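You operate a simulated robot arm through the tools that you are given. There is no shell and no other tool.

You run a simulated robot arm. Do the job below in one go: nothing can be reset, and whatever is moved stays where it is left.

Task
Drive the bracket's bolts on program 3: bolt 2, then 1, then 3.
Fine: park the driver in its holder afterwards.

It is judged by the outcome, as a careful person would: the job done as asked, and still so three seconds after it is handed in. It fails if anything else is knocked over, pushed out of place, dropped, spilled or broken.

Robot
A 7-joint arm with a three-finger gripper, fixed in place. Base frame: the origin is at the foot of the arm, x ahead of it, y to its left, z up. Lengths are in m, angles in degrees, forces in N, time in s.
With the tool pointing down near the work surface it reaches from about 0.46 to 0.92 m from the base axis. Its first joint turns from -166.0 to 166.0 degrees. Payload 2.69 kg.
Tool frame: the origin (TCP) lies between the finger pads and is the grasp point; the fingertips stand 0.029 m ahead of it; z points along the fingers, y is the line along which they close. Largest opening 0.12 m; the body of the gripper starts 0.078 m behind the TCP.
Orientation is that of the tool frame in the base frame, as a unit quaternion [x, y, z, w]. With the fingers straight down and closing along the base's y, the tool's x points along the base's -x, its y along +y and its z along -z.

Tools
- The arm moves only by the tool jog_arm. Its argument "plan" is a list of rows, each a list of 7 numbers: the shift along the tool's x, y, z in m, then the turn, a rotation vector about the tool's x, y, z in degrees, then the gripper command, from -1 (fully open) to 1 (shut), values between in proportion. In form: [[dx, dy, dz, rx, ry, rz, jaw], ...]. A call has 1 to 20 rows; each row is the pose to reach, as a shift and turn from the pose commanded when the call began, along the tool's axes at that moment. Rows are played at 5 a second. More than 0.05 m and 8.6 degrees between two rows, or a gripper value outside its range, and nothing of the call is played. A pose out of reach is approached as far as the arm can. The call stops where the force on the tool passes 40 N (or 10 N more than at its start, if that is more) or the arm is blocked; 0.2 s more then pass. The fingers move at their own pace and stop on an object; they squeeze with about 33 N. The grip force told is the motor's: it shows also when the fingers shut on nothing. Time passes only in rows, and 0.2 s behind the last, so rows that repeat a pose let the fingers close. The reply holds the time, the measured pose of the TCP, the force on the tool along the base axes, the opening and the grip force, in the units named above and with some noise, with the torque about the TCP (base axes, N m) and any sound that the robot's microphone picked up.
- Cameras (640 x 400 px; columns grow to the right, rows downward): "scene" is fixed at [0.0512, 0.6481, 1.5296]; the picture's right is [-0.50, -0.87, 0.00], its down [-0.63, 0.36, -0.69] and it looks along [0.60, -0.34, -0.73] (base axes); focal length 363 px, centre (320, 200). "wrist" rides on the gripper at [0.063, 0, -0.104] in the tool frame; the picture's right is [0.01, 1.00, 0.00], its down [-0.83, 0.00, -0.56] and it looks along [-0.56, 0.00, 0.83] (tool axes); focal length 275 px, centre (320, 200). There is no depth. A picture from a camera that has moved, and an enlarged one, comes with that camera's place and axes in the base frame and with its lens.
- camera(camera): a new picture of that camera. It takes no simulated time.
- slide_trunk(by): slides the trunk up (or, below 0, down) by that many m; the arm rides with it, the base frame stays. It gives what a move gives, with no picture.
- zoom(camera, box): a new picture of the part [left, top, right, bottom] of that camera's present view, enlarged. It takes no simulated time.
- finish_job(): hands the job in; it is judged then, once.

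Nothing tells you positions but the pictures and the camera data. Unless the task says otherwise, let go and move clear before handing in.

The tools are called after "Request:" by a JSON object that holds its "fn" and its "kwargs". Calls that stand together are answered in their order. jog_arm: Moves the arm, as the interface text tells. Its arguments: {"type":"object","properties":{"plan":{"type":"array","items":{"type":"array","items":{"type":"number"}}}},"required":["plan"]} The other tools are called the same way: slide_trunk (by) slides the trunk up or down; camera (camera) takes a picture; zoom (camera, box) takes an enlarged picture of a part of a camera's view; finish_job () hands the job in.

At the start:

```text
time_s: 0.0
ee_pos: [0.3339, 0.2623, 1.1535]
tcp_rot: [-0.001, 1.0, 0.0, 0.0]
force: [0.1, -0.5, 0.0]
torque: [0.01, 0.02, -0.01]
width: 0.1201
grip_force: 0.1
trunk travel left (down, up): [-0.575, 0.038]
```

scene: 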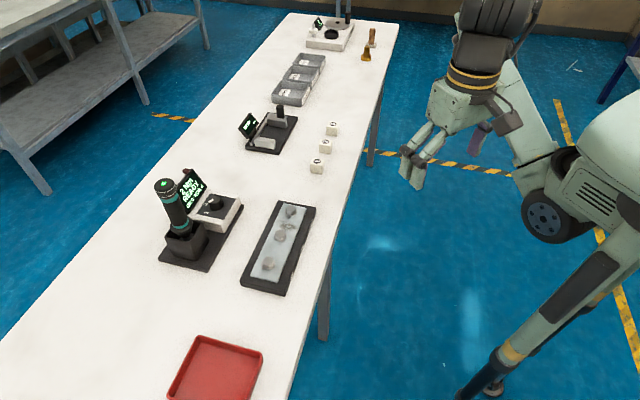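
wrist: 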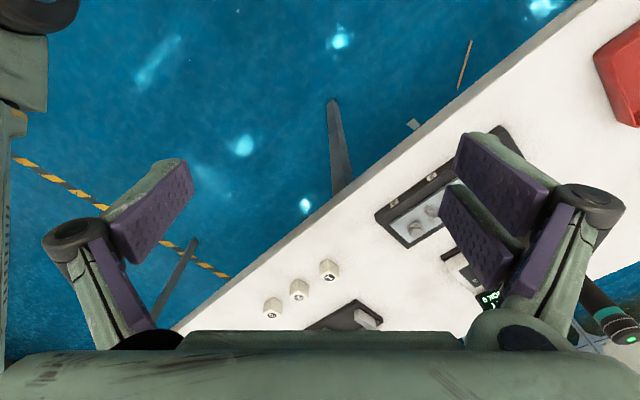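

I see a table with a driver standing in a holder with a screen and dial, a tray with a bracket, and other objects. I'll zoom in for details before moving.

Request:
{"fn": "zoom", "kwargs": {"camera": "scene", "box": [140, 160, 260, 280]}}

Request:
{"fn": "zoom", "kwargs": {"camera": "scene", "box": [230, 190, 330, 300]}}

Request:
{"fn": "zoom", "kwargs": {"camera": "scene", "box": [230, 90, 350, 180]}}

Request:
{"fn": "zoom", "kwargs": {"camera": "scene", "box": [260, 0, 400, 110]}}

```text
3.33 times, centred on (200, 220) of scene
camera zoom: at [0.0512, 0.6481, 1.5296], right [-0.5, -0.87, 0.0], down [-0.63, 0.36, -0.69], along [0.6, -0.34, -0.73], focal length 1211 px, centre (720, 133)
```

zoom: 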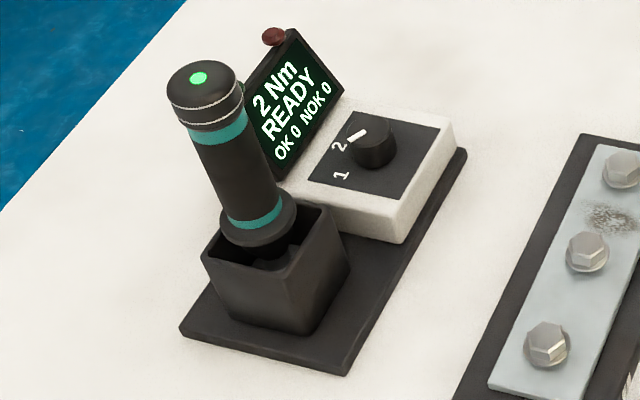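

```text
3.64 times, centred on (280, 245) of scene
camera zoom: at [0.0512, 0.6481, 1.5296], right [-0.5, -0.87, 0.0], down [-0.63, 0.36, -0.69], along [0.6, -0.34, -0.73], focal length 1321 px, centre (466, 36)
```

zoom: 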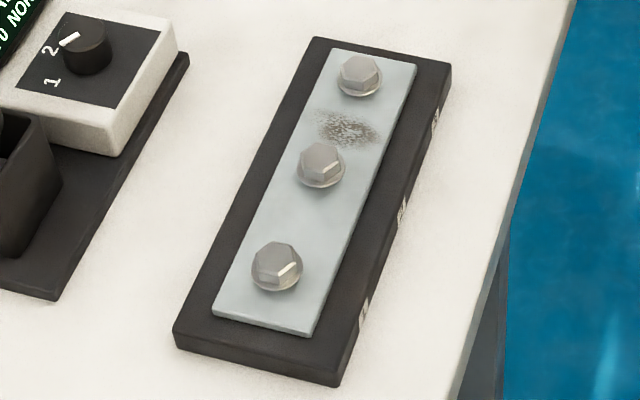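

```text
4.44 times, centred on (290, 135) of scene
camera zoom: at [0.0512, 0.6481, 1.5296], right [-0.5, -0.87, 0.0], down [-0.63, 0.36, -0.69], along [0.6, -0.34, -0.73], focal length 1615 px, centre (453, 489)
```

zoom: 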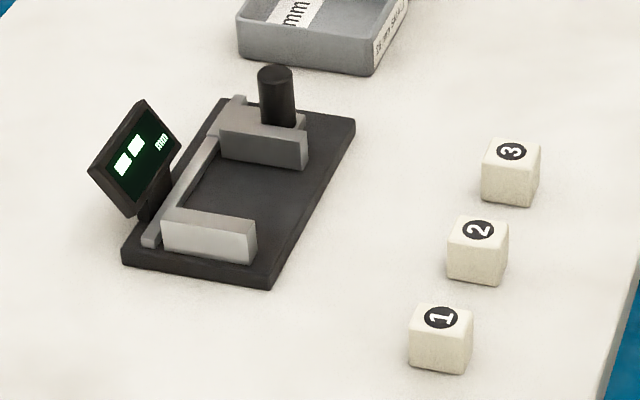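

```text
3.64 times, centred on (330, 55) of scene
camera zoom: at [0.0512, 0.6481, 1.5296], right [-0.5, -0.87, 0.0], down [-0.63, 0.36, -0.69], along [0.6, -0.34, -0.73], focal length 1321 px, centre (284, 727)
```

zoom: 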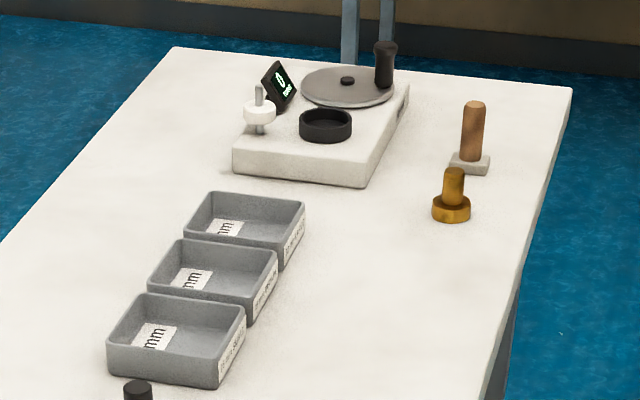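

I'll zoom in on the wrist view to read the labels that are already visible.

Request:
{"fn": "zoom", "kwargs": {"camera": "wrist", "box": [365, 120, 525, 320]}}

Request:
{"fn": "zoom", "kwargs": {"camera": "scene", "box": [190, 165, 250, 225]}}

Request:
{"fn": "zoom", "kwargs": {"camera": "scene", "box": [280, 230, 320, 290]}}

```text
2.00 times, centred on (445, 220) of wrist
camera zoom: at [0.2705, 0.262, 1.2561], right [-0.01, 1.0, 0.0], down [0.83, 0.0, 0.56], along [0.56, 0.0, -0.83], focal length 551 px, centre (70, 160)
```

zoom: 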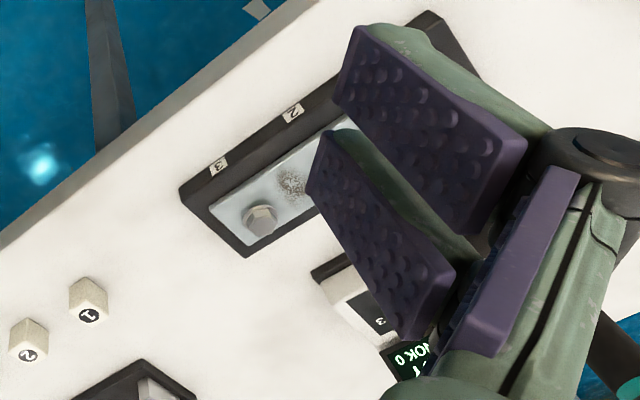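

```text
6.67 times, centred on (220, 195) of scene
camera zoom: at [0.0512, 0.6481, 1.5296], right [-0.5, -0.87, 0.0], down [-0.63, 0.36, -0.69], along [0.6, -0.34, -0.73], focal length 2422 px, centre (987, 233)
```

zoom: 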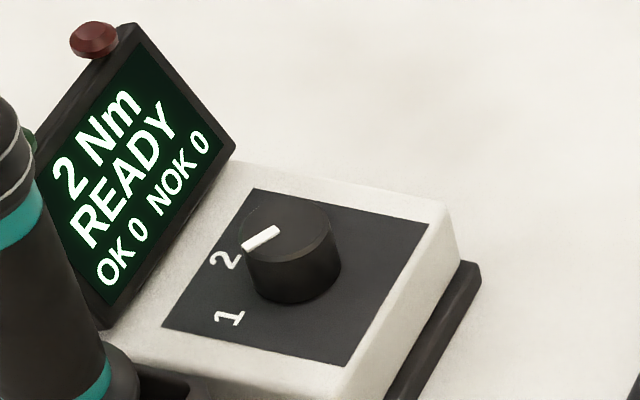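

```text
6.67 times, centred on (300, 260) of scene
camera zoom: at [0.0512, 0.6481, 1.5296], right [-0.5, -0.87, 0.0], down [-0.63, 0.36, -0.69], along [0.6, -0.34, -0.73], focal length 2422 px, centre (453, -200)
```

zoom: 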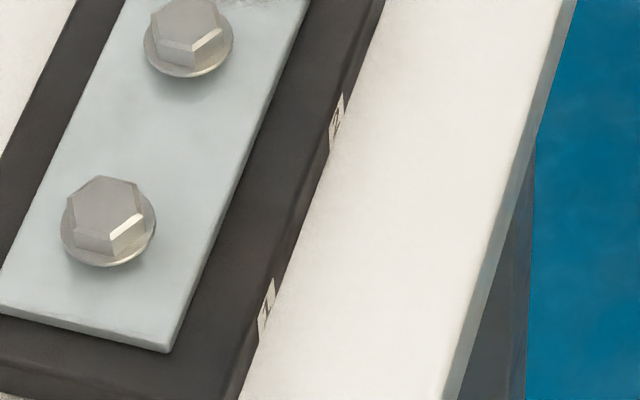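

Bolt labels read 3 at the far end (about 0.61, 0.42), 2 in the middle and 1 at the near end. The dial points at 2 and has to go to 3. I'll swing the wrist camera over for a closer look while staying high.

Request:
{"fn": "jog_arm", "kwargs": {"plan": [[-0.034, 0.027, 0, 0, 0, -7.5, -1], [-0.068, 0.054, 0, 0, 0, -15, -1], [-0.102, 0.081, 0, 0, 0, -22.5, -1], [-0.136, 0.108, 0, 0, 0, -30, -1], [-0.17, 0.135, 0, 0, 0, -37.5, -1], [-0.204, 0.162, 0, 0, 0, -45, -1], [-0.204, 0.162, 0, 0, 0, -45, -1]]}}

Request:
{"fn": "camera", "kwargs": {"camera": "wrist"}}

Request:
{"fn": "camera", "kwargs": {"camera": "scene"}}

```text
time_s: 1.6
ee_pos: [0.5348, 0.4232, 1.1396]
tcp_rot: [-0.384, 0.924, 0.002, 0.0]
force: [-0.5, -1.2, -0.2]
torque: [0.0, 0.0, -0.02]
width: 0.1202
grip_force: 0.1
out of reach, approached as far as the arm can: row 4, 5, 6, 7
trunk travel left (down, up): [-0.575, 0.038]
```

```text
taken
camera wrist: at [0.4914, 0.379, 1.2428], right [-0.71, 0.7, 0.0], down [0.58, 0.59, 0.56], along [0.39, 0.4, -0.83], focal length 275 px, centre (320, 200)
```

wrist: 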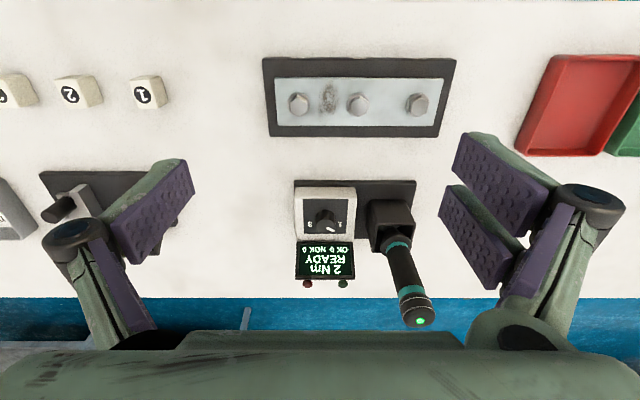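

```text
taken
```

scene: 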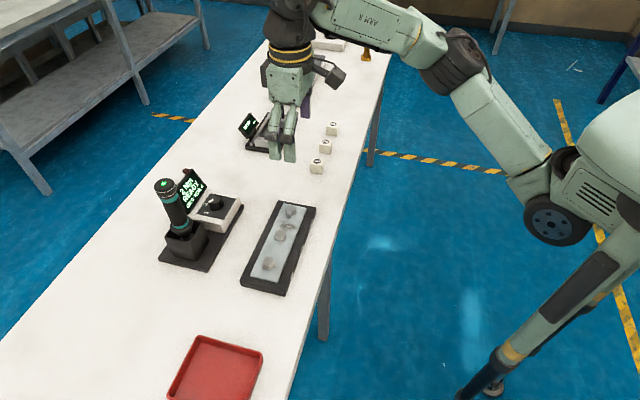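

Next I'll zoom in on the driver station and the bracket for measurement.

Request:
{"fn": "zoom", "kwargs": {"camera": "wrist", "box": [280, 170, 440, 330]}}

Request:
{"fn": "zoom", "kwargs": {"camera": "wrist", "box": [250, 40, 470, 150]}}

Request:
{"fn": "zoom", "kwargs": {"camera": "wrist", "box": [290, 180, 370, 250]}}

```text
2.50 times, centred on (360, 250) of wrist
camera zoom: at [0.4914, 0.379, 1.2428], right [-0.71, 0.7, 0.0], down [0.58, 0.59, 0.56], along [0.39, 0.4, -0.83], focal length 688 px, centre (220, 75)
```

zoom: 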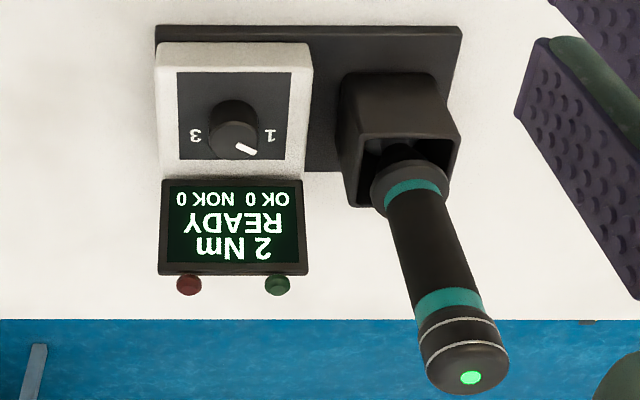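

```text
2.91 times, centred on (360, 95) of wrist
camera zoom: at [0.4914, 0.379, 1.2428], right [-0.71, 0.7, 0.0], down [0.58, 0.59, 0.56], along [0.39, 0.4, -0.83], focal length 801 px, centre (204, 506)
```

zoom: 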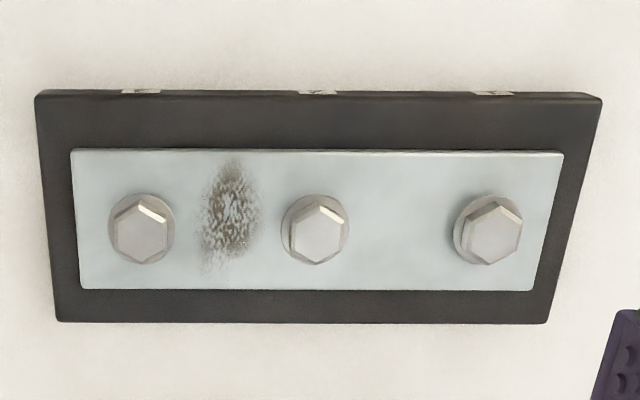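

```text
5.71 times, centred on (330, 215) of wrist
camera zoom: at [0.4914, 0.379, 1.2428], right [-0.71, 0.7, 0.0], down [0.58, 0.59, 0.56], along [0.39, 0.4, -0.83], focal length 1573 px, centre (263, 114)
```

zoom: 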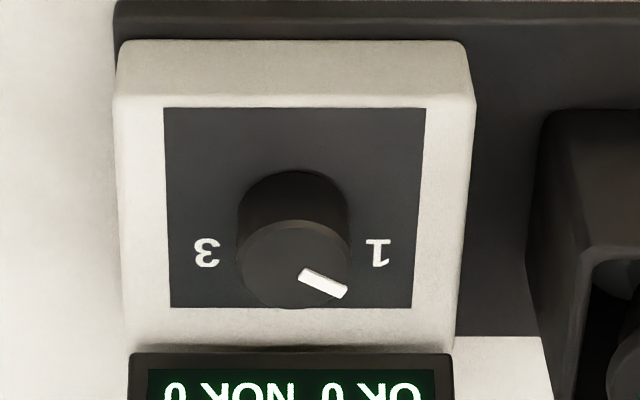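

Bolts sit at about (0.47, 0.53), (0.52, 0.48) and (0.58, 0.43) with their tops near z 0.895. The knob top is near (0.670, 0.574, 0.922) and the driver top near (0.61, 0.66, 1.065). The pointer looks set at "1" (2 Nm), so it has to turn clockwise to 3. I'll raise the trunk for reach, then approach the knob.

Request:
{"fn": "slide_trunk", "kwargs": {"by": 0.037}}

```text
time_s: 2.4
ee_pos: [0.5341, 0.4245, 1.1759]
tcp_rot: [-0.383, 0.924, 0.002, 0.0]
force: [-0.3, -0.1, 0.1]
torque: [-0.01, -0.04, -0.02]
width: 0.1199
grip_force: 0.1
trunk travel left (down, up): [-0.612, 0.001]
```

Moving down and forward toward the knob with the jaws partly closed.

Request:
{"fn": "jog_arm", "kwargs": {"plan": [[-0.02, 0.002, 0.03, 0, 0, 0, -0.5], [-0.045, 0.004, 0.06, 0, 0, 0, 0], [-0.07, 0.006, 0.095, 0, 0, 0, 0.1], [-0.095, 0.008, 0.125, 0, 0, 0, 0.1], [-0.122, 0.01, 0.156, 0, 0, 0, 0.1], [-0.122, 0.01, 0.156, 0, 0, 0, 0.1]]}}

Request:
{"fn": "camera", "kwargs": {"camera": "wrist"}}

Request:
{"fn": "camera", "kwargs": {"camera": "scene"}}

```text
time_s: 3.8
ee_pos: [0.6129, 0.5168, 1.021]
tcp_rot: [-0.382, 0.924, 0.002, 0.001]
force: [-0.4, 0.0, 0.1]
torque: [-0.03, -0.02, 0.01]
width: 0.0538
grip_force: 0.1
trunk travel left (down, up): [-0.612, 0.001]
```

```text
taken
camera wrist: at [0.5692, 0.4709, 1.124], right [-0.71, 0.7, 0.0], down [0.58, 0.59, 0.56], along [0.39, 0.4, -0.83], focal length 275 px, centre (320, 200)
```

wrist: 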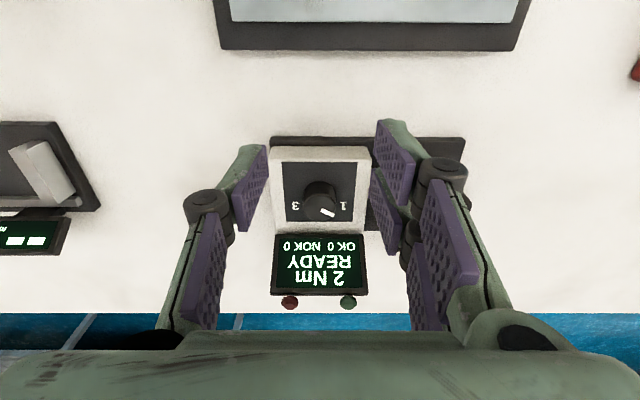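

```text
taken
```

scene: 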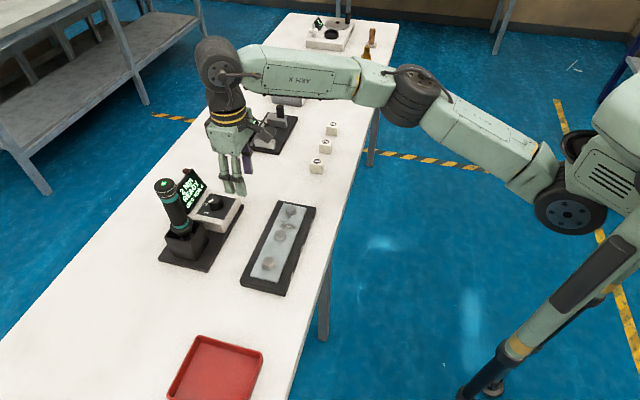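

The knob is in view between the fingers. I'll zoom in to refine its position and the pointer angle.

Request:
{"fn": "zoom", "kwargs": {"camera": "wrist", "box": [270, 140, 380, 240]}}

Request:
{"fn": "zoom", "kwargs": {"camera": "scene", "box": [180, 120, 280, 220]}}

```text
4.00 times, centred on (325, 190) of wrist
camera zoom: at [0.5692, 0.4709, 1.124], right [-0.71, 0.7, 0.0], down [0.58, 0.59, 0.56], along [0.39, 0.4, -0.83], focal length 1101 px, centre (300, 240)
```

zoom: 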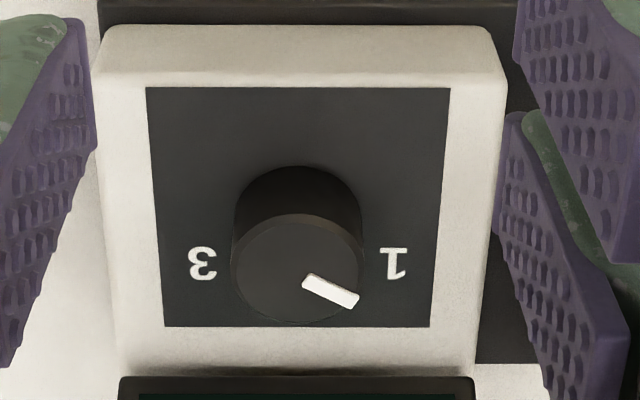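

```text
4.00 times, centred on (230, 170) of scene
camera zoom: at [0.0512, 0.6481, 1.5296], right [-0.5, -0.87, 0.0], down [-0.63, 0.36, -0.69], along [0.6, -0.34, -0.73], focal length 1453 px, centre (680, 320)
```

zoom: 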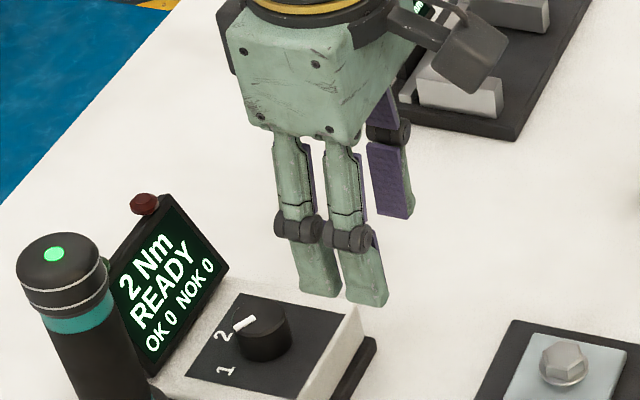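

The knob centre is confirmed at about (0.670, 0.573). I'll pre-rotate the gripper counter-clockwise so there's room for the clockwise turn.

Request:
{"fn": "jog_arm", "kwargs": {"plan": [[0, 0, 0, 0, 0, -8.4, 0.1], [0, 0, 0, 0, 0, -16.8, 0.1], [0, 0, 0, 0, 0, -25.2, 0.1], [0, 0, 0, 0, 0, -33.6, 0.1], [0, 0, 0, 0, 0, -42, 0.1], [0, 0, 0, 0, 0, -50, 0.1], [0, 0, 0, 0, 0, -50, 0.1]]}}

Request:
{"fn": "camera", "kwargs": {"camera": "scene"}}

Request:
{"fn": "camera", "kwargs": {"camera": "wrist"}}

```text
time_s: 5.4
ee_pos: [0.506, 0.4718, 1.0197]
tcp_rot: [0.737, -0.676, 0.0, -0.002]
force: [-0.2, 0.7, 1.2]
torque: [-0.05, -0.06, -0.01]
width: 0.0539
grip_force: 0.1
out of reach, approached as far as the arm can: row 4, 5, 6, 7
trunk travel left (down, up): [-0.612, 0.001]
```

```text
taken
```

scene: 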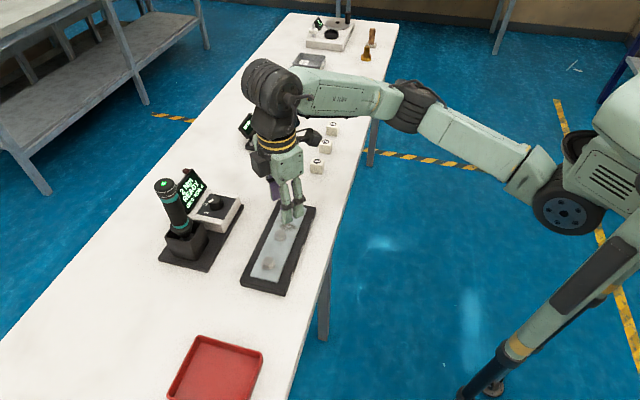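

```text
taken
camera wrist: at [0.5116, 0.4087, 1.123], right [-1.0, -0.09, 0.0], down [-0.08, 0.83, 0.56], along [-0.05, 0.56, -0.83], focal length 275 px, centre (320, 200)
```

wrist: 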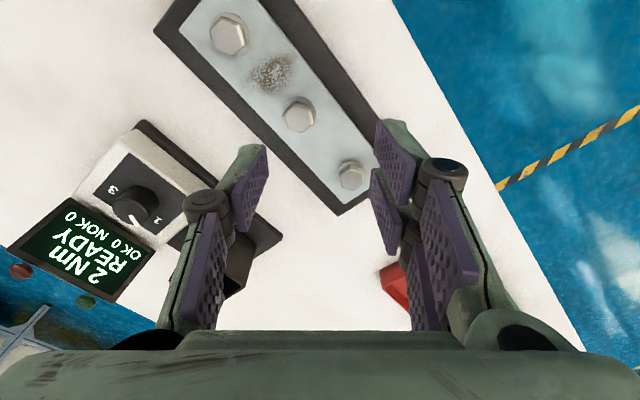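

That yaw isn't reachable at this radius, so the arm pulled inward. I'll return to the earlier yaw, go above the knob, and check what yaw range is available there.

Request:
{"fn": "jog_arm", "kwargs": {"plan": [[-0.006, -0.0185, 0, 0, 0, 8.3, 0.1], [-0.012, -0.037, 0, 0, 0, 16.7, 0.1], [-0.018, -0.0555, 0, 0, 0, 25, 0.1], [-0.024, -0.074, 0, 0, 0, 33.3, 0.1], [-0.03, -0.0925, 0, 0, 0, 41.7, 0.1], [-0.0363, -0.1113, 0, 0, 0, 50, 0.1], [-0.0533, -0.1315, 0.017, 0, 0, 50, 0.1], [-0.07, -0.152, 0.034, 0, 0, 50, 0.1], [-0.0872, -0.172, 0.05, 0, 0, 50, 0.1], [-0.0872, -0.172, 0.05, 0, 0, 50, 0.1]]}}

Request:
{"fn": "camera", "kwargs": {"camera": "wrist"}}

Request:
{"fn": "zoom", "kwargs": {"camera": "scene", "box": [130, 90, 290, 250]}}

```text
time_s: 7.6
ee_pos: [0.6537, 0.5587, 0.9651]
tcp_rot: [-0.384, 0.923, 0.002, 0.001]
force: [0.6, -0.4, -0.3]
torque: [0.01, 0.0, 0.01]
width: 0.054
grip_force: 0.1
out of reach, approached as far as the arm can: row 9, 10
trunk travel left (down, up): [-0.612, 0.001]
```

```text
taken
camera wrist: at [0.6096, 0.5138, 1.0686], right [-0.71, 0.7, 0.0], down [0.58, 0.59, 0.56], along [0.39, 0.4, -0.83], focal length 275 px, centre (320, 200)
```

wrist: 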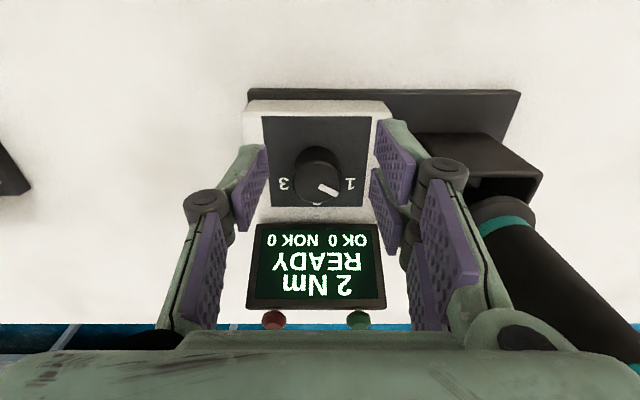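

```text
2.50 times, centred on (210, 170) of scene
camera zoom: at [0.0512, 0.6481, 1.5296], right [-0.5, -0.87, 0.0], down [-0.63, 0.36, -0.69], along [0.6, -0.34, -0.73], focal length 908 px, centre (595, 275)
```

zoom: 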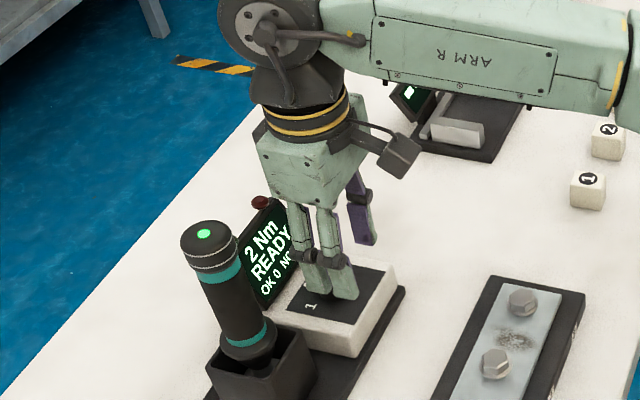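

Straight-down reach ends about 2 cm short of the knob. Tilting the tool slightly forward keeps the pads parallel to the knob's sides and adds reach, so I'll try that above the knob.

Request:
{"fn": "jog_arm", "kwargs": {"plan": [[-0.007, 0, -0.003, 0, -5, 0, 0.1], [-0.014, 0, -0.006, 0, -10, 0, 0.1], [-0.022, -0.001, -0.01, 0, -15, 0, 0.1], [-0.022, -0.001, -0.01, 0, -15, 0, 0.1]]}}

Request:
{"fn": "camera", "kwargs": {"camera": "wrist"}}

```text
time_s: 8.6
ee_pos: [0.67, 0.5731, 0.9749]
tcp_rot: [-0.38, 0.915, 0.053, 0.123]
force: [0.6, -0.1, -0.3]
torque: [0.02, 0.01, 0.0]
width: 0.054
grip_force: 0.1
trunk travel left (down, up): [-0.612, 0.001]
```

```text
taken
camera wrist: at [0.6078, 0.5109, 1.058], right [-0.71, 0.7, 0.0], down [0.46, 0.46, 0.76], along [0.53, 0.54, -0.66], focal length 275 px, centre (320, 200)
```

wrist: 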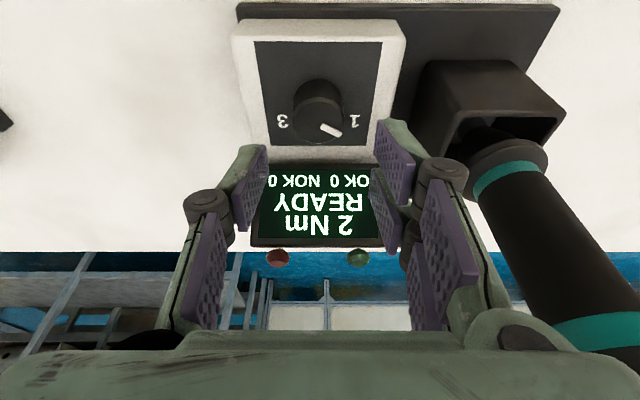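

Reachable with a 15° tilt. Now I'll turn counter-clockwise about the vertical to see how much yaw range there is.

Request:
{"fn": "jog_arm", "kwargs": {"plan": [[0, 0, 0, -1.94, 0, -7.25, 0.1], [0, 0, 0, -3.88, 0, -14.5, 0.1], [0, 0, 0, -5.82, 0, -21.7, 0.1], [0, 0, 0, -7.76, 0, -29, 0.1], [0, 0, 0, -7.76, 0, -29, 0.1]]}}

Request:
{"fn": "camera", "kwargs": {"camera": "wrist"}}

Request:
{"fn": "zoom", "kwargs": {"camera": "scene", "box": [130, 90, 290, 250]}}

```text
time_s: 9.8
ee_pos: [0.6705, 0.5742, 0.9757]
tcp_rot: [-0.55, 0.824, 0.075, 0.111]
force: [0.7, -1.0, 0.2]
torque: [-0.04, -0.01, 0.0]
width: 0.054
grip_force: 0.0
out of reach, approached as far as the arm can: row 4, 5
trunk travel left (down, up): [-0.612, 0.001]
```

```text
taken
camera wrist: at [0.6372, 0.4924, 1.0584], right [-0.93, 0.38, 0.0], down [0.25, 0.61, 0.76], along [0.28, 0.7, -0.66], focal length 275 px, centre (320, 200)
```

wrist: 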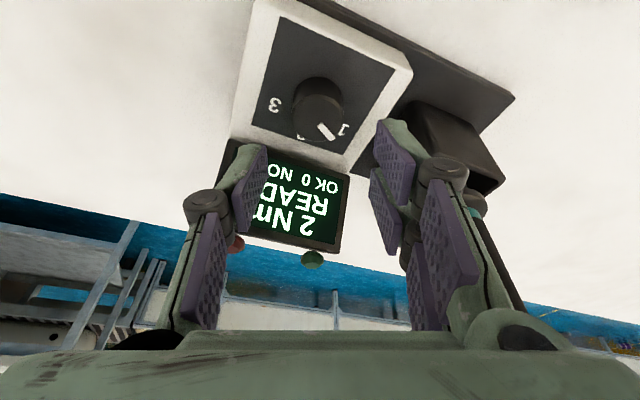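

```text
2.50 times, centred on (210, 170) of scene
camera zoom: at [0.0512, 0.6481, 1.5296], right [-0.5, -0.87, 0.0], down [-0.63, 0.36, -0.69], along [0.6, -0.34, -0.73], focal length 908 px, centre (595, 275)
```

zoom: 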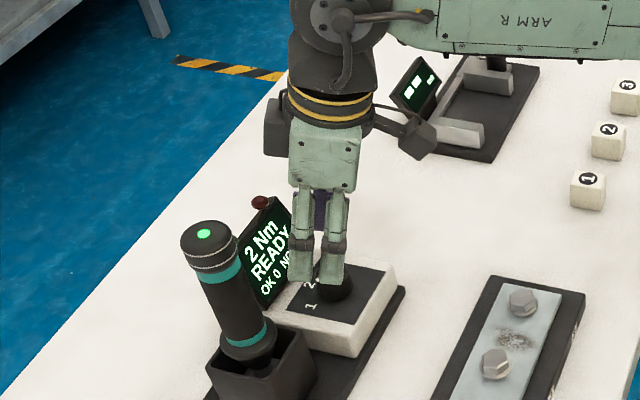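

Request:
{"fn": "zoom", "kwargs": {"camera": "wrist", "box": [250, 40, 390, 170]}}

```text
3.08 times, centred on (320, 105) of wrist
camera zoom: at [0.6372, 0.4924, 1.0584], right [-0.93, 0.38, 0.0], down [0.25, 0.61, 0.76], along [0.28, 0.7, -0.66], focal length 847 px, centre (320, 492)
```

zoom: 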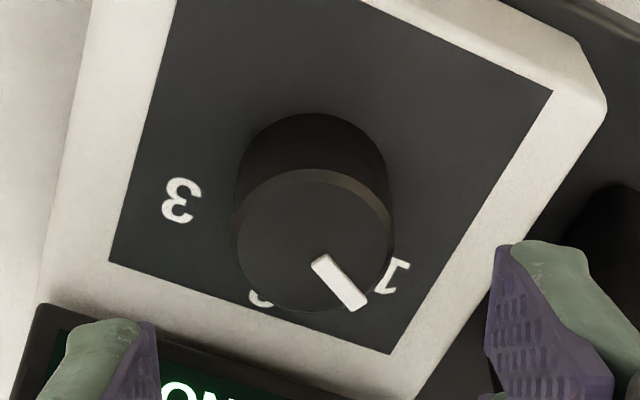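

The pointer is confirmed at 1, with "2" at the top and "3" on the other side. I'll check the clockwise range in the air before gripping.

Request:
{"fn": "jog_arm", "kwargs": {"plan": [[0, 0, 0, 2.12, 0, 7.7, 0.1], [0, 0, 0, 4.24, 0, 15.4, 0.1], [0, 0, 0, 6.36, 0, 23.1, 0.1], [0, 0, 0, 8.48, 0, 30.8, 0.1], [0, 0, 0, 10.6, 0, 38.5, 0.1], [0, 0, 0, 12.72, 0, 46.2, 0.1], [0, 0, 0, 14.84, 0, 53.9, 0.1], [0, 0, 0, 16.96, 0, 61.6, 0.1], [0, 0, 0, 18.55, 0, 67.4, 0.1], [0, 0, 0, 18.55, 0, 67.4, 0.1]]}}

Request:
{"fn": "camera", "kwargs": {"camera": "wrist"}}

Request:
{"fn": "zoom", "kwargs": {"camera": "scene", "box": [130, 90, 290, 250]}}

```text
time_s: 12.0
ee_pos: [0.669, 0.5747, 0.9754]
tcp_rot: [0.022, 0.991, -0.004, 0.133]
force: [0.8, 0.2, 0.3]
torque: [0.03, 0.01, -0.03]
width: 0.0539
grip_force: 0.0
trunk travel left (down, up): [-0.612, 0.001]
```

```text
taken
camera wrist: at [0.5817, 0.5779, 1.0586], right [0.04, 1.0, 0.0], down [0.66, -0.02, 0.76], along [0.75, -0.03, -0.66], focal length 275 px, centre (320, 200)
```

wrist: 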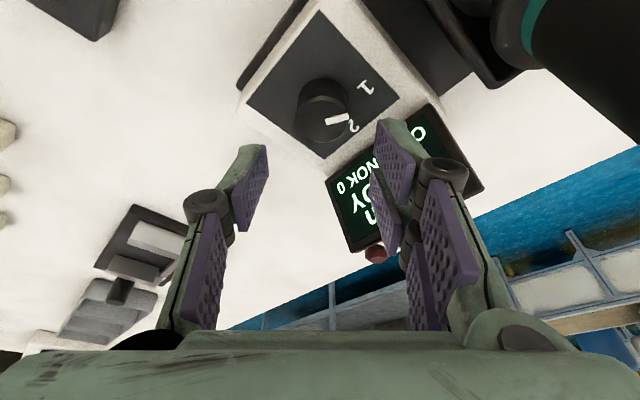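

```text
2.50 times, centred on (210, 170) of scene
camera zoom: at [0.0512, 0.6481, 1.5296], right [-0.5, -0.87, 0.0], down [-0.63, 0.36, -0.69], along [0.6, -0.34, -0.73], focal length 908 px, centre (595, 275)
```

zoom: 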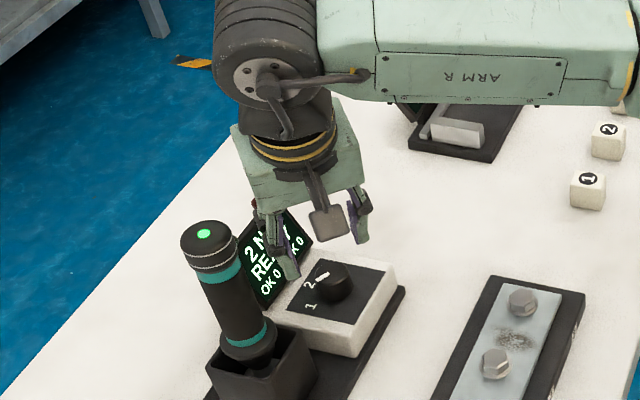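

The range 67° to -2° is all reachable. I'll read the dial from this angle too.

Request:
{"fn": "zoom", "kwargs": {"camera": "wrist", "box": [260, 40, 420, 170]}}

```text
3.08 times, centred on (340, 105) of wrist
camera zoom: at [0.5817, 0.5779, 1.0586], right [0.04, 1.0, 0.0], down [0.66, -0.02, 0.76], along [0.75, -0.03, -0.66], focal length 847 px, centre (258, 492)
```

zoom: 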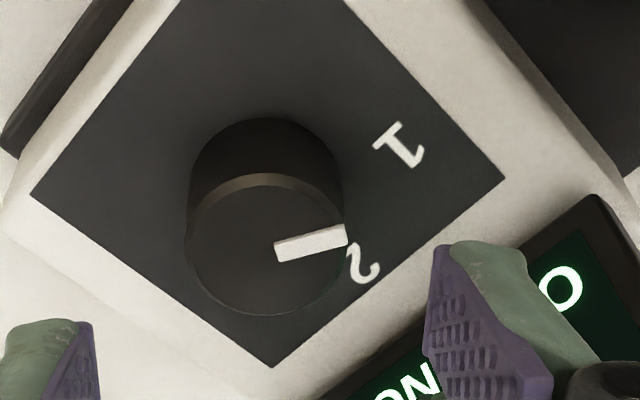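

Going back to the counter-clockwise end, ready to descend on the knob.

Request:
{"fn": "jog_arm", "kwargs": {"plan": [[0, 0, 0, -2.19, 0, -8.0, 0.1], [0, 0, 0, -4.38, 0, -16.0, 0.1], [0, 0, 0, -6.57, 0, -24.0, 0.1], [0, 0, 0, -8.76, 0, -32.0, 0.1], [0, 0, 0, -10.95, 0, -40, 0.1], [0, 0, 0, -13.1, 0, -48, 0.1], [0, 0, 0, -15.3, 0, -56, 0.1], [0, 0, 0, -17.5, 0, -64, 0.1], [0, 0, 0, -17.5, 0, -64, 0.1]]}}

Request:
{"fn": "camera", "kwargs": {"camera": "wrist"}}

```text
time_s: 14.0
ee_pos: [0.6705, 0.5747, 0.9749]
tcp_rot: [-0.526, 0.84, 0.071, 0.113]
force: [-0.3, -0.2, 0.6]
torque: [0.01, -0.01, 0.01]
width: 0.0541
grip_force: 0.1
trunk travel left (down, up): [-0.612, 0.001]
```

```text
taken
camera wrist: at [0.6321, 0.4947, 1.0591], right [-0.9, 0.43, 0.0], down [0.28, 0.59, 0.75], along [0.33, 0.68, -0.66], focal length 275 px, centre (320, 200)
```

wrist: 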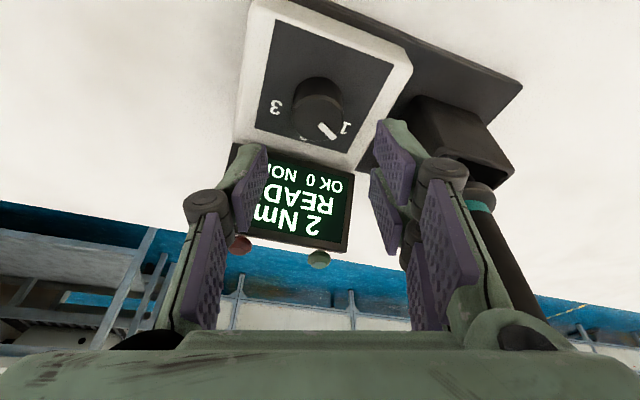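

Descending straight onto the knob.

Request:
{"fn": "jog_arm", "kwargs": {"plan": [[0.004, 0, 0.0145, 0, 0, 0, 0.1], [0.008, 0, 0.029, 0, 0, 0, 0.1], [0.0114, 0, 0.0414, 0, 0, 0, 0.1], [0.0114, 0, 0.0414, 0, 0, 0, 0.1]]}}

Request:
{"fn": "camera", "kwargs": {"camera": "wrist"}}

Request:
{"fn": "zoom", "kwargs": {"camera": "scene", "box": [170, 130, 270, 230]}}

```text
time_s: 15.0
ee_pos: [0.6688, 0.5743, 0.9315]
tcp_rot: [-0.525, 0.841, 0.07, 0.112]
force: [-0.6, -0.8, 0.4]
torque: [-0.03, 0.0, 0.0]
width: 0.0539
grip_force: 0.0
trunk travel left (down, up): [-0.612, 0.001]
```

```text
taken
camera wrist: at [0.631, 0.4953, 1.015], right [-0.9, 0.44, 0.0], down [0.28, 0.59, 0.75], along [0.33, 0.68, -0.66], focal length 275 px, centre (320, 200)
```

wrist: 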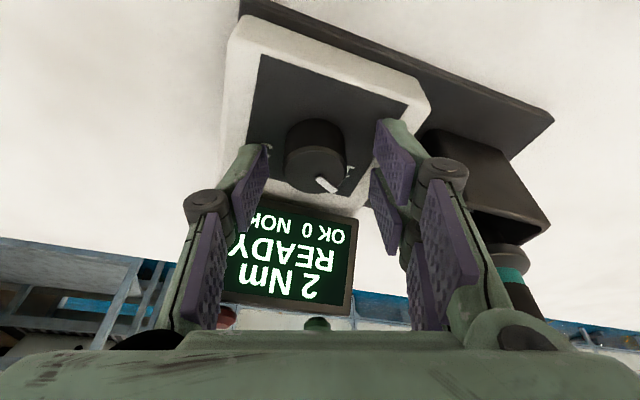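

```text
4.00 times, centred on (220, 180) of scene
camera zoom: at [0.0512, 0.6481, 1.5296], right [-0.5, -0.87, 0.0], down [-0.63, 0.36, -0.69], along [0.6, -0.34, -0.73], focal length 1453 px, centre (720, 280)
```

zoom: 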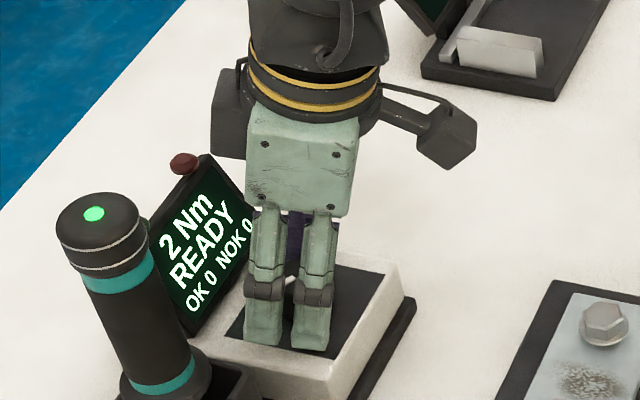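

The knob is centred between the fingers. Closing on it.

Request:
{"fn": "jog_arm", "kwargs": {"plan": [[0, 0, 0, 0, 0, 0, 0.5], [0, 0, 0, 0, 0, 0, 1], [0, 0, 0, 0, 0, 0, 1], [0, 0, 0, 0, 0, 0, 1]]}}

```text
time_s: 16.0
ee_pos: [0.671, 0.5733, 0.9321]
tcp_rot: [-0.524, 0.842, 0.069, 0.113]
force: [12.2, -2.7, 0.7]
torque: [-0.18, -0.33, -0.11]
width: 0.0301
grip_force: 39.6
trunk travel left (down, up): [-0.612, 0.001]
```

Gripped (30 mm wide). Turning the knob clockwise about the vertical.

Request:
{"fn": "jog_arm", "kwargs": {"plan": [[0, -0.001, 0, 1.32, 0, 4.82, 1], [0, -0.0015, 0, 2.64, 0, 9.64, 1], [0, -0.0015, 0, 3.97, 0, 14.5, 1], [0, -0.0015, 0, 5.29, 0, 19.3, 1], [0, -0.0015, 0, 6.61, 0, 24.1, 1], [0, -0.0015, 0, 7.94, 0, 28.9, 1], [0, -0.0015, 0, 9.26, 0, 33.7, 1]]}}

Request:
{"fn": "camera", "kwargs": {"camera": "wrist"}}

Request:
{"fn": "zoom", "kwargs": {"camera": "scene", "box": [170, 130, 270, 230]}}

```text
time_s: 17.6
ee_pos: [0.6706, 0.5733, 0.9314]
tcp_rot: [-0.248, 0.96, 0.033, 0.129]
force: [2.0, 8.4, 2.1]
torque: [0.02, 0.56, 0.02]
width: 0.0297
grip_force: 44.6
trunk travel left (down, up): [-0.612, 0.001]
```

```text
taken
camera wrist: at [0.5937, 0.5312, 1.0151], right [-0.49, 0.87, 0.0], down [0.57, 0.32, 0.75], along [0.66, 0.37, -0.66], focal length 275 px, centre (320, 200)
```

wrist: 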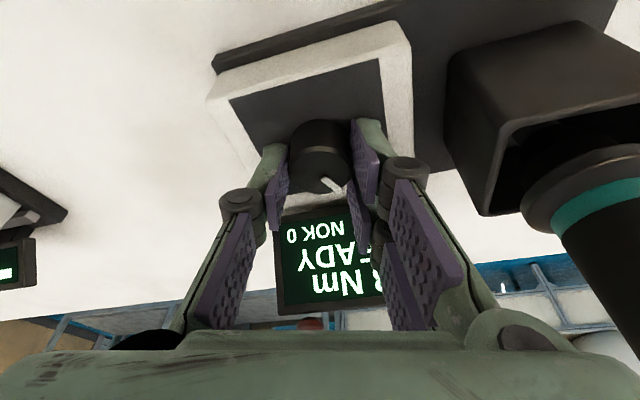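

```text
4.00 times, centred on (220, 180) of scene
camera zoom: at [0.0512, 0.6481, 1.5296], right [-0.5, -0.87, 0.0], down [-0.63, 0.36, -0.69], along [0.6, -0.34, -0.73], focal length 1453 px, centre (720, 280)
```

zoom: 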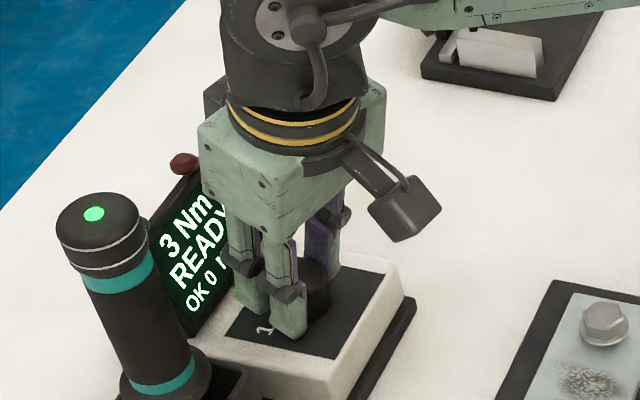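

The display changed to 3 Nm (program 2) part way through. Continuing clockwise.

Request:
{"fn": "jog_arm", "kwargs": {"plan": [[0, 0, 0, 1.32, 0, 4.82, 1], [0, 0, 0, 2.64, 0, 9.64, 1], [0, 0, 0, 3.97, 0, 14.5, 1], [0, 0, 0, 5.29, 0, 19.3, 1], [0, 0, 0, 6.61, 0, 24.1, 1], [0, 0, 0, 7.94, 0, 28.9, 1], [0, 0, 0, 9.26, 0, 33.7, 1]]}}

Request:
{"fn": "camera", "kwargs": {"camera": "wrist"}}

Request:
{"fn": "zoom", "kwargs": {"camera": "scene", "box": [170, 130, 270, 230]}}

```text
time_s: 19.2
ee_pos: [0.6695, 0.5747, 0.932]
tcp_rot: [0.05, 0.99, -0.006, 0.133]
force: [-2.8, 24.2, 4.2]
torque: [0.68, 0.82, 0.08]
width: 0.0296
grip_force: 44.8
trunk travel left (down, up): [-0.612, 0.001]
```

```text
taken
camera wrist: at [0.5823, 0.5841, 1.015], right [0.1, 1.0, 0.0], down [0.65, -0.06, 0.76], along [0.75, -0.07, -0.66], focal length 275 px, centre (320, 200)
```

wrist: 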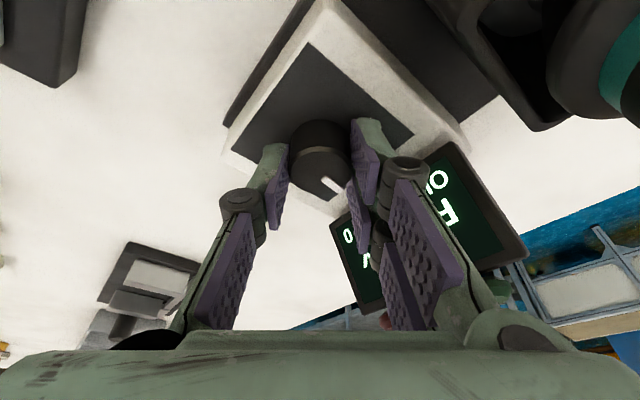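

```text
4.00 times, centred on (220, 180) of scene
camera zoom: at [0.0512, 0.6481, 1.5296], right [-0.5, -0.87, 0.0], down [-0.63, 0.36, -0.69], along [0.6, -0.34, -0.73], focal length 1453 px, centre (720, 280)
```

zoom: 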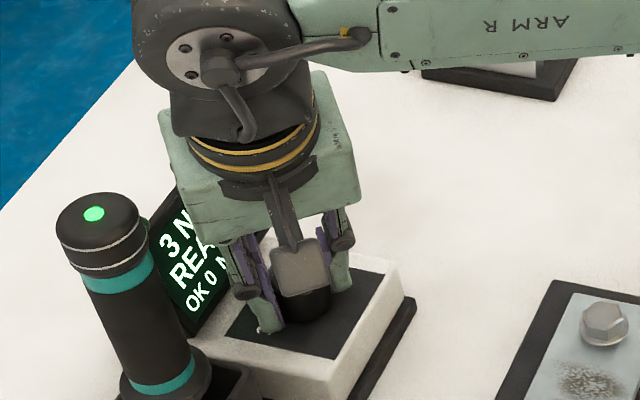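

The knob has turned about 70° and the display still shows 3. I'll release, rise, and go back for a second stroke.

Request:
{"fn": "jog_arm", "kwargs": {"plan": [[0, 0.001, 0, 0, 0, 0, 0.3], [0, 0.001, 0, 0, 0, 0, 0.1], [0, 0.001, 0, 0, 0, 0, 0.1], [-0.004, 0.001, -0.0145, 0, 0, 0, 0.1], [-0.008, 0.001, -0.029, 0, 0, 0, 0.1], [-0.0114, 0.001, -0.0414, 0, 0, 0, 0.1], [-0.0114, 0.001, -0.0414, 0, 0, 0, 0.1]]}}

Request:
{"fn": "camera", "kwargs": {"camera": "wrist"}}

Request:
{"fn": "zoom", "kwargs": {"camera": "scene", "box": [170, 130, 270, 230]}}

```text
time_s: 20.8
ee_pos: [0.672, 0.5724, 0.9741]
tcp_rot: [0.051, 0.99, -0.008, 0.133]
force: [0.1, 0.8, 0.1]
torque: [0.0, -0.01, 0.0]
width: 0.0541
grip_force: 0.0
trunk travel left (down, up): [-0.612, 0.001]
```

```text
taken
camera wrist: at [0.5841, 0.5827, 1.0582], right [0.1, 0.99, 0.0], down [0.65, -0.06, 0.76], along [0.75, -0.08, -0.66], focal length 275 px, centre (320, 200)
```

wrist: 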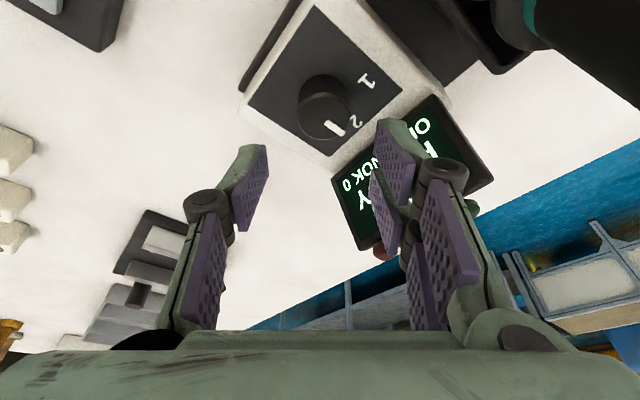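

```text
4.00 times, centred on (220, 180) of scene
camera zoom: at [0.0512, 0.6481, 1.5296], right [-0.5, -0.87, 0.0], down [-0.63, 0.36, -0.69], along [0.6, -0.34, -0.73], focal length 1453 px, centre (720, 280)
```

zoom: 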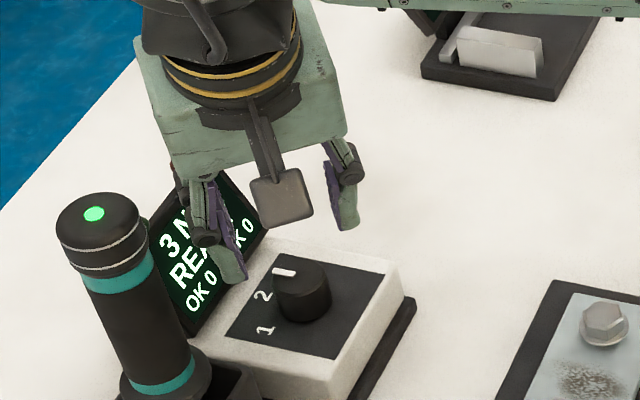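

Request:
{"fn": "zoom", "kwargs": {"camera": "wrist", "box": [260, 40, 420, 170]}}

```text
3.08 times, centred on (340, 105) of wrist
camera zoom: at [0.5841, 0.5827, 1.0582], right [0.1, 0.99, 0.0], down [0.65, -0.06, 0.76], along [0.75, -0.08, -0.66], focal length 847 px, centre (258, 492)
```

zoom: 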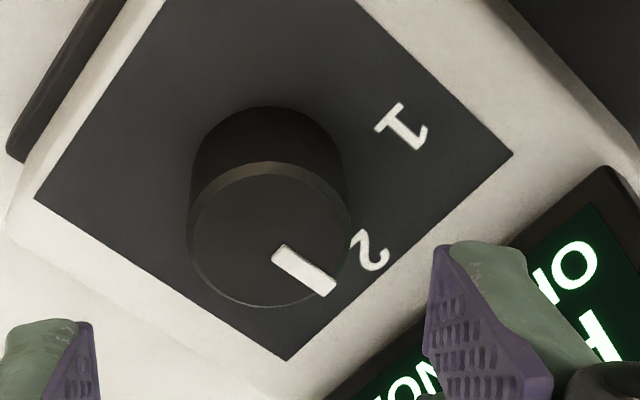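

The pointer now sits exactly on 2 (the detents look 60° apart). I'll rotate back for a second stroke to 3.

Request:
{"fn": "jog_arm", "kwargs": {"plan": [[0, 0, 0, -2.05, 0, -7.47, 0.1], [0, 0.001, 0, -4.1, 0, -14.94, 0.1], [0, 0.002, 0, -6.14, 0, -22.4, 0.1], [0, 0.002, 0, -8.19, 0, -29.9, 0.1], [0, 0.002, 0, -10.2, 0, -37.4, 0.1], [0, 0.002, 0, -12.3, 0, -44.8, 0.1], [0, 0.002, 0, -14.3, 0, -52.3, 0.1], [0, 0.002, 0, -16.4, 0, -59.8, 0.1], [0, 0.002, 0, -18.4, 0, -67.2, 0.1], [0, 0.002, 0, -18.4, 0, -67.2, 0.1]]}}

Request:
{"fn": "camera", "kwargs": {"camera": "wrist"}}

```text
time_s: 23.0
ee_pos: [0.6722, 0.5758, 0.9748]
tcp_rot: [-0.524, 0.841, 0.07, 0.112]
force: [-0.7, -0.2, 0.4]
torque: [0.04, 0.0, 0.03]
width: 0.0539
grip_force: 0.1
trunk travel left (down, up): [-0.612, 0.001]
```

```text
taken
camera wrist: at [0.6331, 0.4973, 1.0585], right [-0.9, 0.44, 0.0], down [0.29, 0.59, 0.75], along [0.33, 0.68, -0.66], focal length 275 px, centre (320, 200)
```

wrist: 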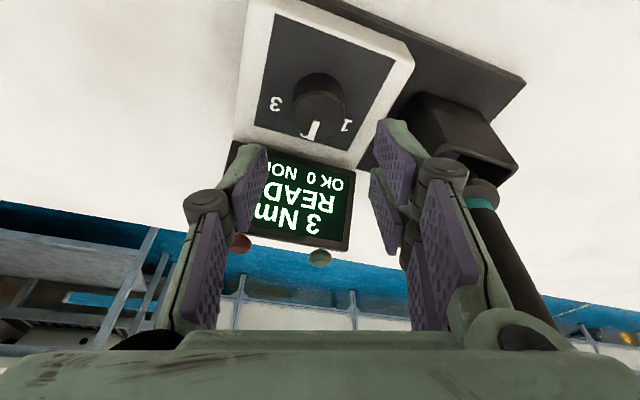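

Descending and gripping again.

Request:
{"fn": "jog_arm", "kwargs": {"plan": [[0.004, 0, 0.0145, 0, 0, 0, 0.1], [0.008, 0, 0.029, 0, 0, 0, 0.1], [0.0125, 0, 0.0412, 0, 0, 0, 0.1], [0.0125, 0, 0.0412, 0, 0, 0, 0.3], [0.0125, 0, 0.0412, 0, 0, 0, 0.6], [0.0125, 0, 0.0412, 0, 0, 0, 1], [0.0125, 0, 0.0412, 0, 0, 0, 1], [0.0125, 0, 0.0412, 0, 0, 0, 1]]}}

```text
time_s: 24.8
ee_pos: [0.6726, 0.5742, 0.9328]
tcp_rot: [-0.523, 0.842, 0.069, 0.112]
force: [4.7, -2.1, -1.2]
torque: [0.21, -0.34, -0.04]
width: 0.0303
grip_force: 45.1
trunk travel left (down, up): [-0.612, 0.001]
```

Good grip with low side force. Turning clockwise.

Request:
{"fn": "jog_arm", "kwargs": {"plan": [[0, 0, 0, 1.32, 0, 4.82, 1], [0, 0, 0, 2.64, 0, 9.64, 1], [0, 0, 0, 3.97, 0, 14.5, 1], [0, 0, 0, 5.29, 0, 19.3, 1], [0, 0, 0, 6.61, 0, 24.1, 1], [0, 0, 0, 7.94, 0, 28.9, 1], [0, 0, 0, 9.26, 0, 33.7, 1], [0, 0, 0, 10.6, 0, 38.5, 1], [0, 0, 0, 11.9, 0, 43.4, 1], [0, 0, 0, 13.2, 0, 48.2, 1]]}}

Request:
{"fn": "camera", "kwargs": {"camera": "wrist"}}

Request:
{"fn": "zoom", "kwargs": {"camera": "scene", "box": [170, 130, 270, 230]}}

```text
time_s: 27.0
ee_pos: [0.671, 0.5758, 0.9315]
tcp_rot: [-0.117, 0.984, 0.014, 0.131]
force: [8.9, -2.2, 1.3]
torque: [0.07, -0.87, -0.04]
width: 0.0299
grip_force: 45.4
trunk travel left (down, up): [-0.612, 0.001]
```

```text
taken
camera wrist: at [0.586, 0.5543, 1.0159], right [-0.24, 0.97, 0.0], down [0.64, 0.16, 0.75], along [0.73, 0.18, -0.66], focal length 275 px, centre (320, 200)
```

wrist: 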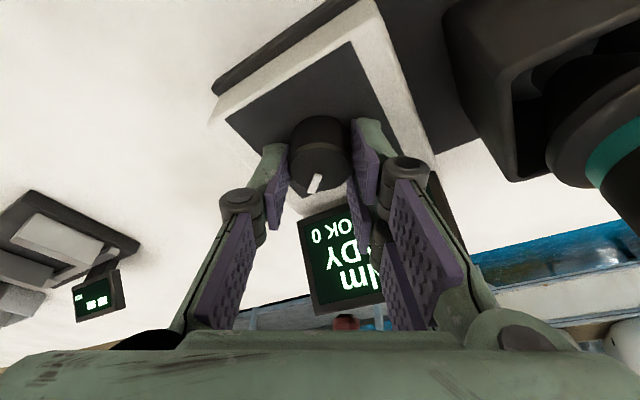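

```text
4.00 times, centred on (220, 180) of scene
camera zoom: at [0.0512, 0.6481, 1.5296], right [-0.5, -0.87, 0.0], down [-0.63, 0.36, -0.69], along [0.6, -0.34, -0.73], focal length 1453 px, centre (720, 280)
```

zoom: 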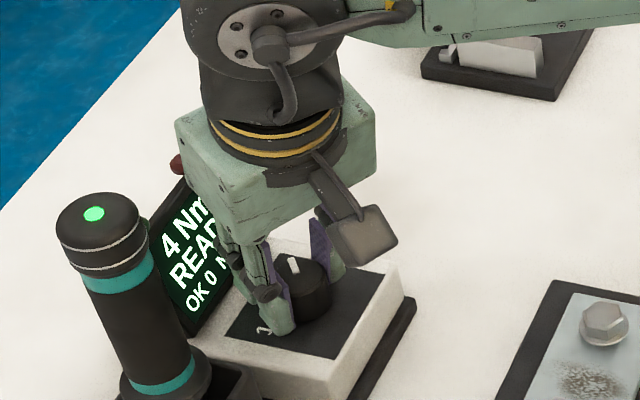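

The display now reads 4 Nm (program 3). A little further to seat it in the detent, then I'll release and rise.

Request:
{"fn": "jog_arm", "kwargs": {"plan": [[0, 0, 0, 1.06, 0, 3.86, 1], [0, 0, 0, 2.12, 0, 7.72, 1], [0, 0, 0, 2.64, 0, 9.64, 1]]}}

Request:
{"fn": "jog_arm", "kwargs": {"plan": [[0, 0, 0, 0, 0, 0, 0.4], [0, 0, 0, 0, 0, 0, 0.1], [0, 0, 0, 0, 0, 0, 0.1], [-0.004, 0, -0.0145, 0, 0, 0, 0.1], [-0.008, 0, -0.029, 0, 0, 0, 0.1], [-0.0125, 0, -0.046, 0, 0, 0, 0.1], [-0.0125, 0, -0.046, 0, 0, 0, 0.1]]}}

Request:
{"fn": "camera", "kwargs": {"camera": "wrist"}}

Request:
{"fn": "zoom", "kwargs": {"camera": "scene", "box": [170, 130, 270, 230]}}

```text
time_s: 27.8
ee_pos: [0.672, 0.5755, 0.9339]
tcp_rot: [-0.032, 0.991, 0.003, 0.132]
force: [9.1, -2.1, 5.8]
torque: [0.12, 0.59, -0.02]
width: 0.03
grip_force: 45.3
trunk travel left (down, up): [-0.612, 0.001]
```

```text
time_s: 29.4
ee_pos: [0.6703, 0.5751, 0.9797]
tcp_rot: [-0.032, 0.991, 0.003, 0.132]
force: [-0.6, 0.3, 0.6]
torque: [-0.03, 0.02, 0.0]
width: 0.0539
grip_force: 0.0
trunk travel left (down, up): [-0.612, 0.001]
```

```text
taken
camera wrist: at [0.5834, 0.5697, 1.0628], right [-0.07, 1.0, 0.0], down [0.65, 0.05, 0.76], along [0.75, 0.05, -0.66], focal length 275 px, centre (320, 200)
```

wrist: 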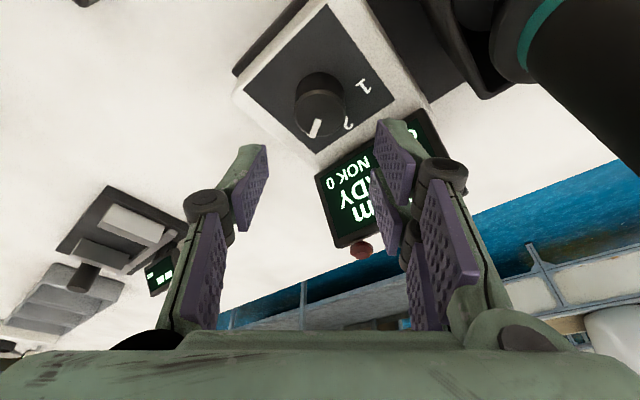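

```text
4.00 times, centred on (220, 180) of scene
camera zoom: at [0.0512, 0.6481, 1.5296], right [-0.5, -0.87, 0.0], down [-0.63, 0.36, -0.69], along [0.6, -0.34, -0.73], focal length 1453 px, centre (720, 280)
```

zoom: 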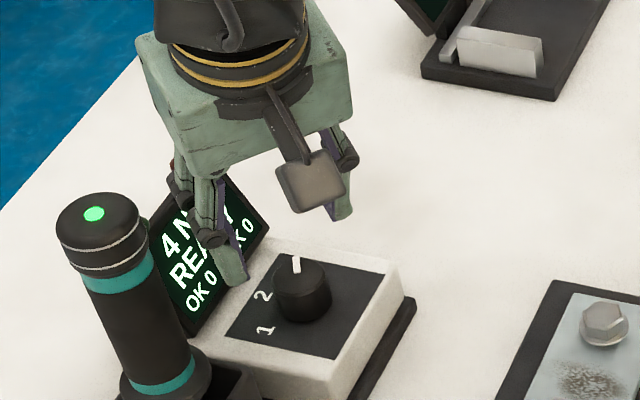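

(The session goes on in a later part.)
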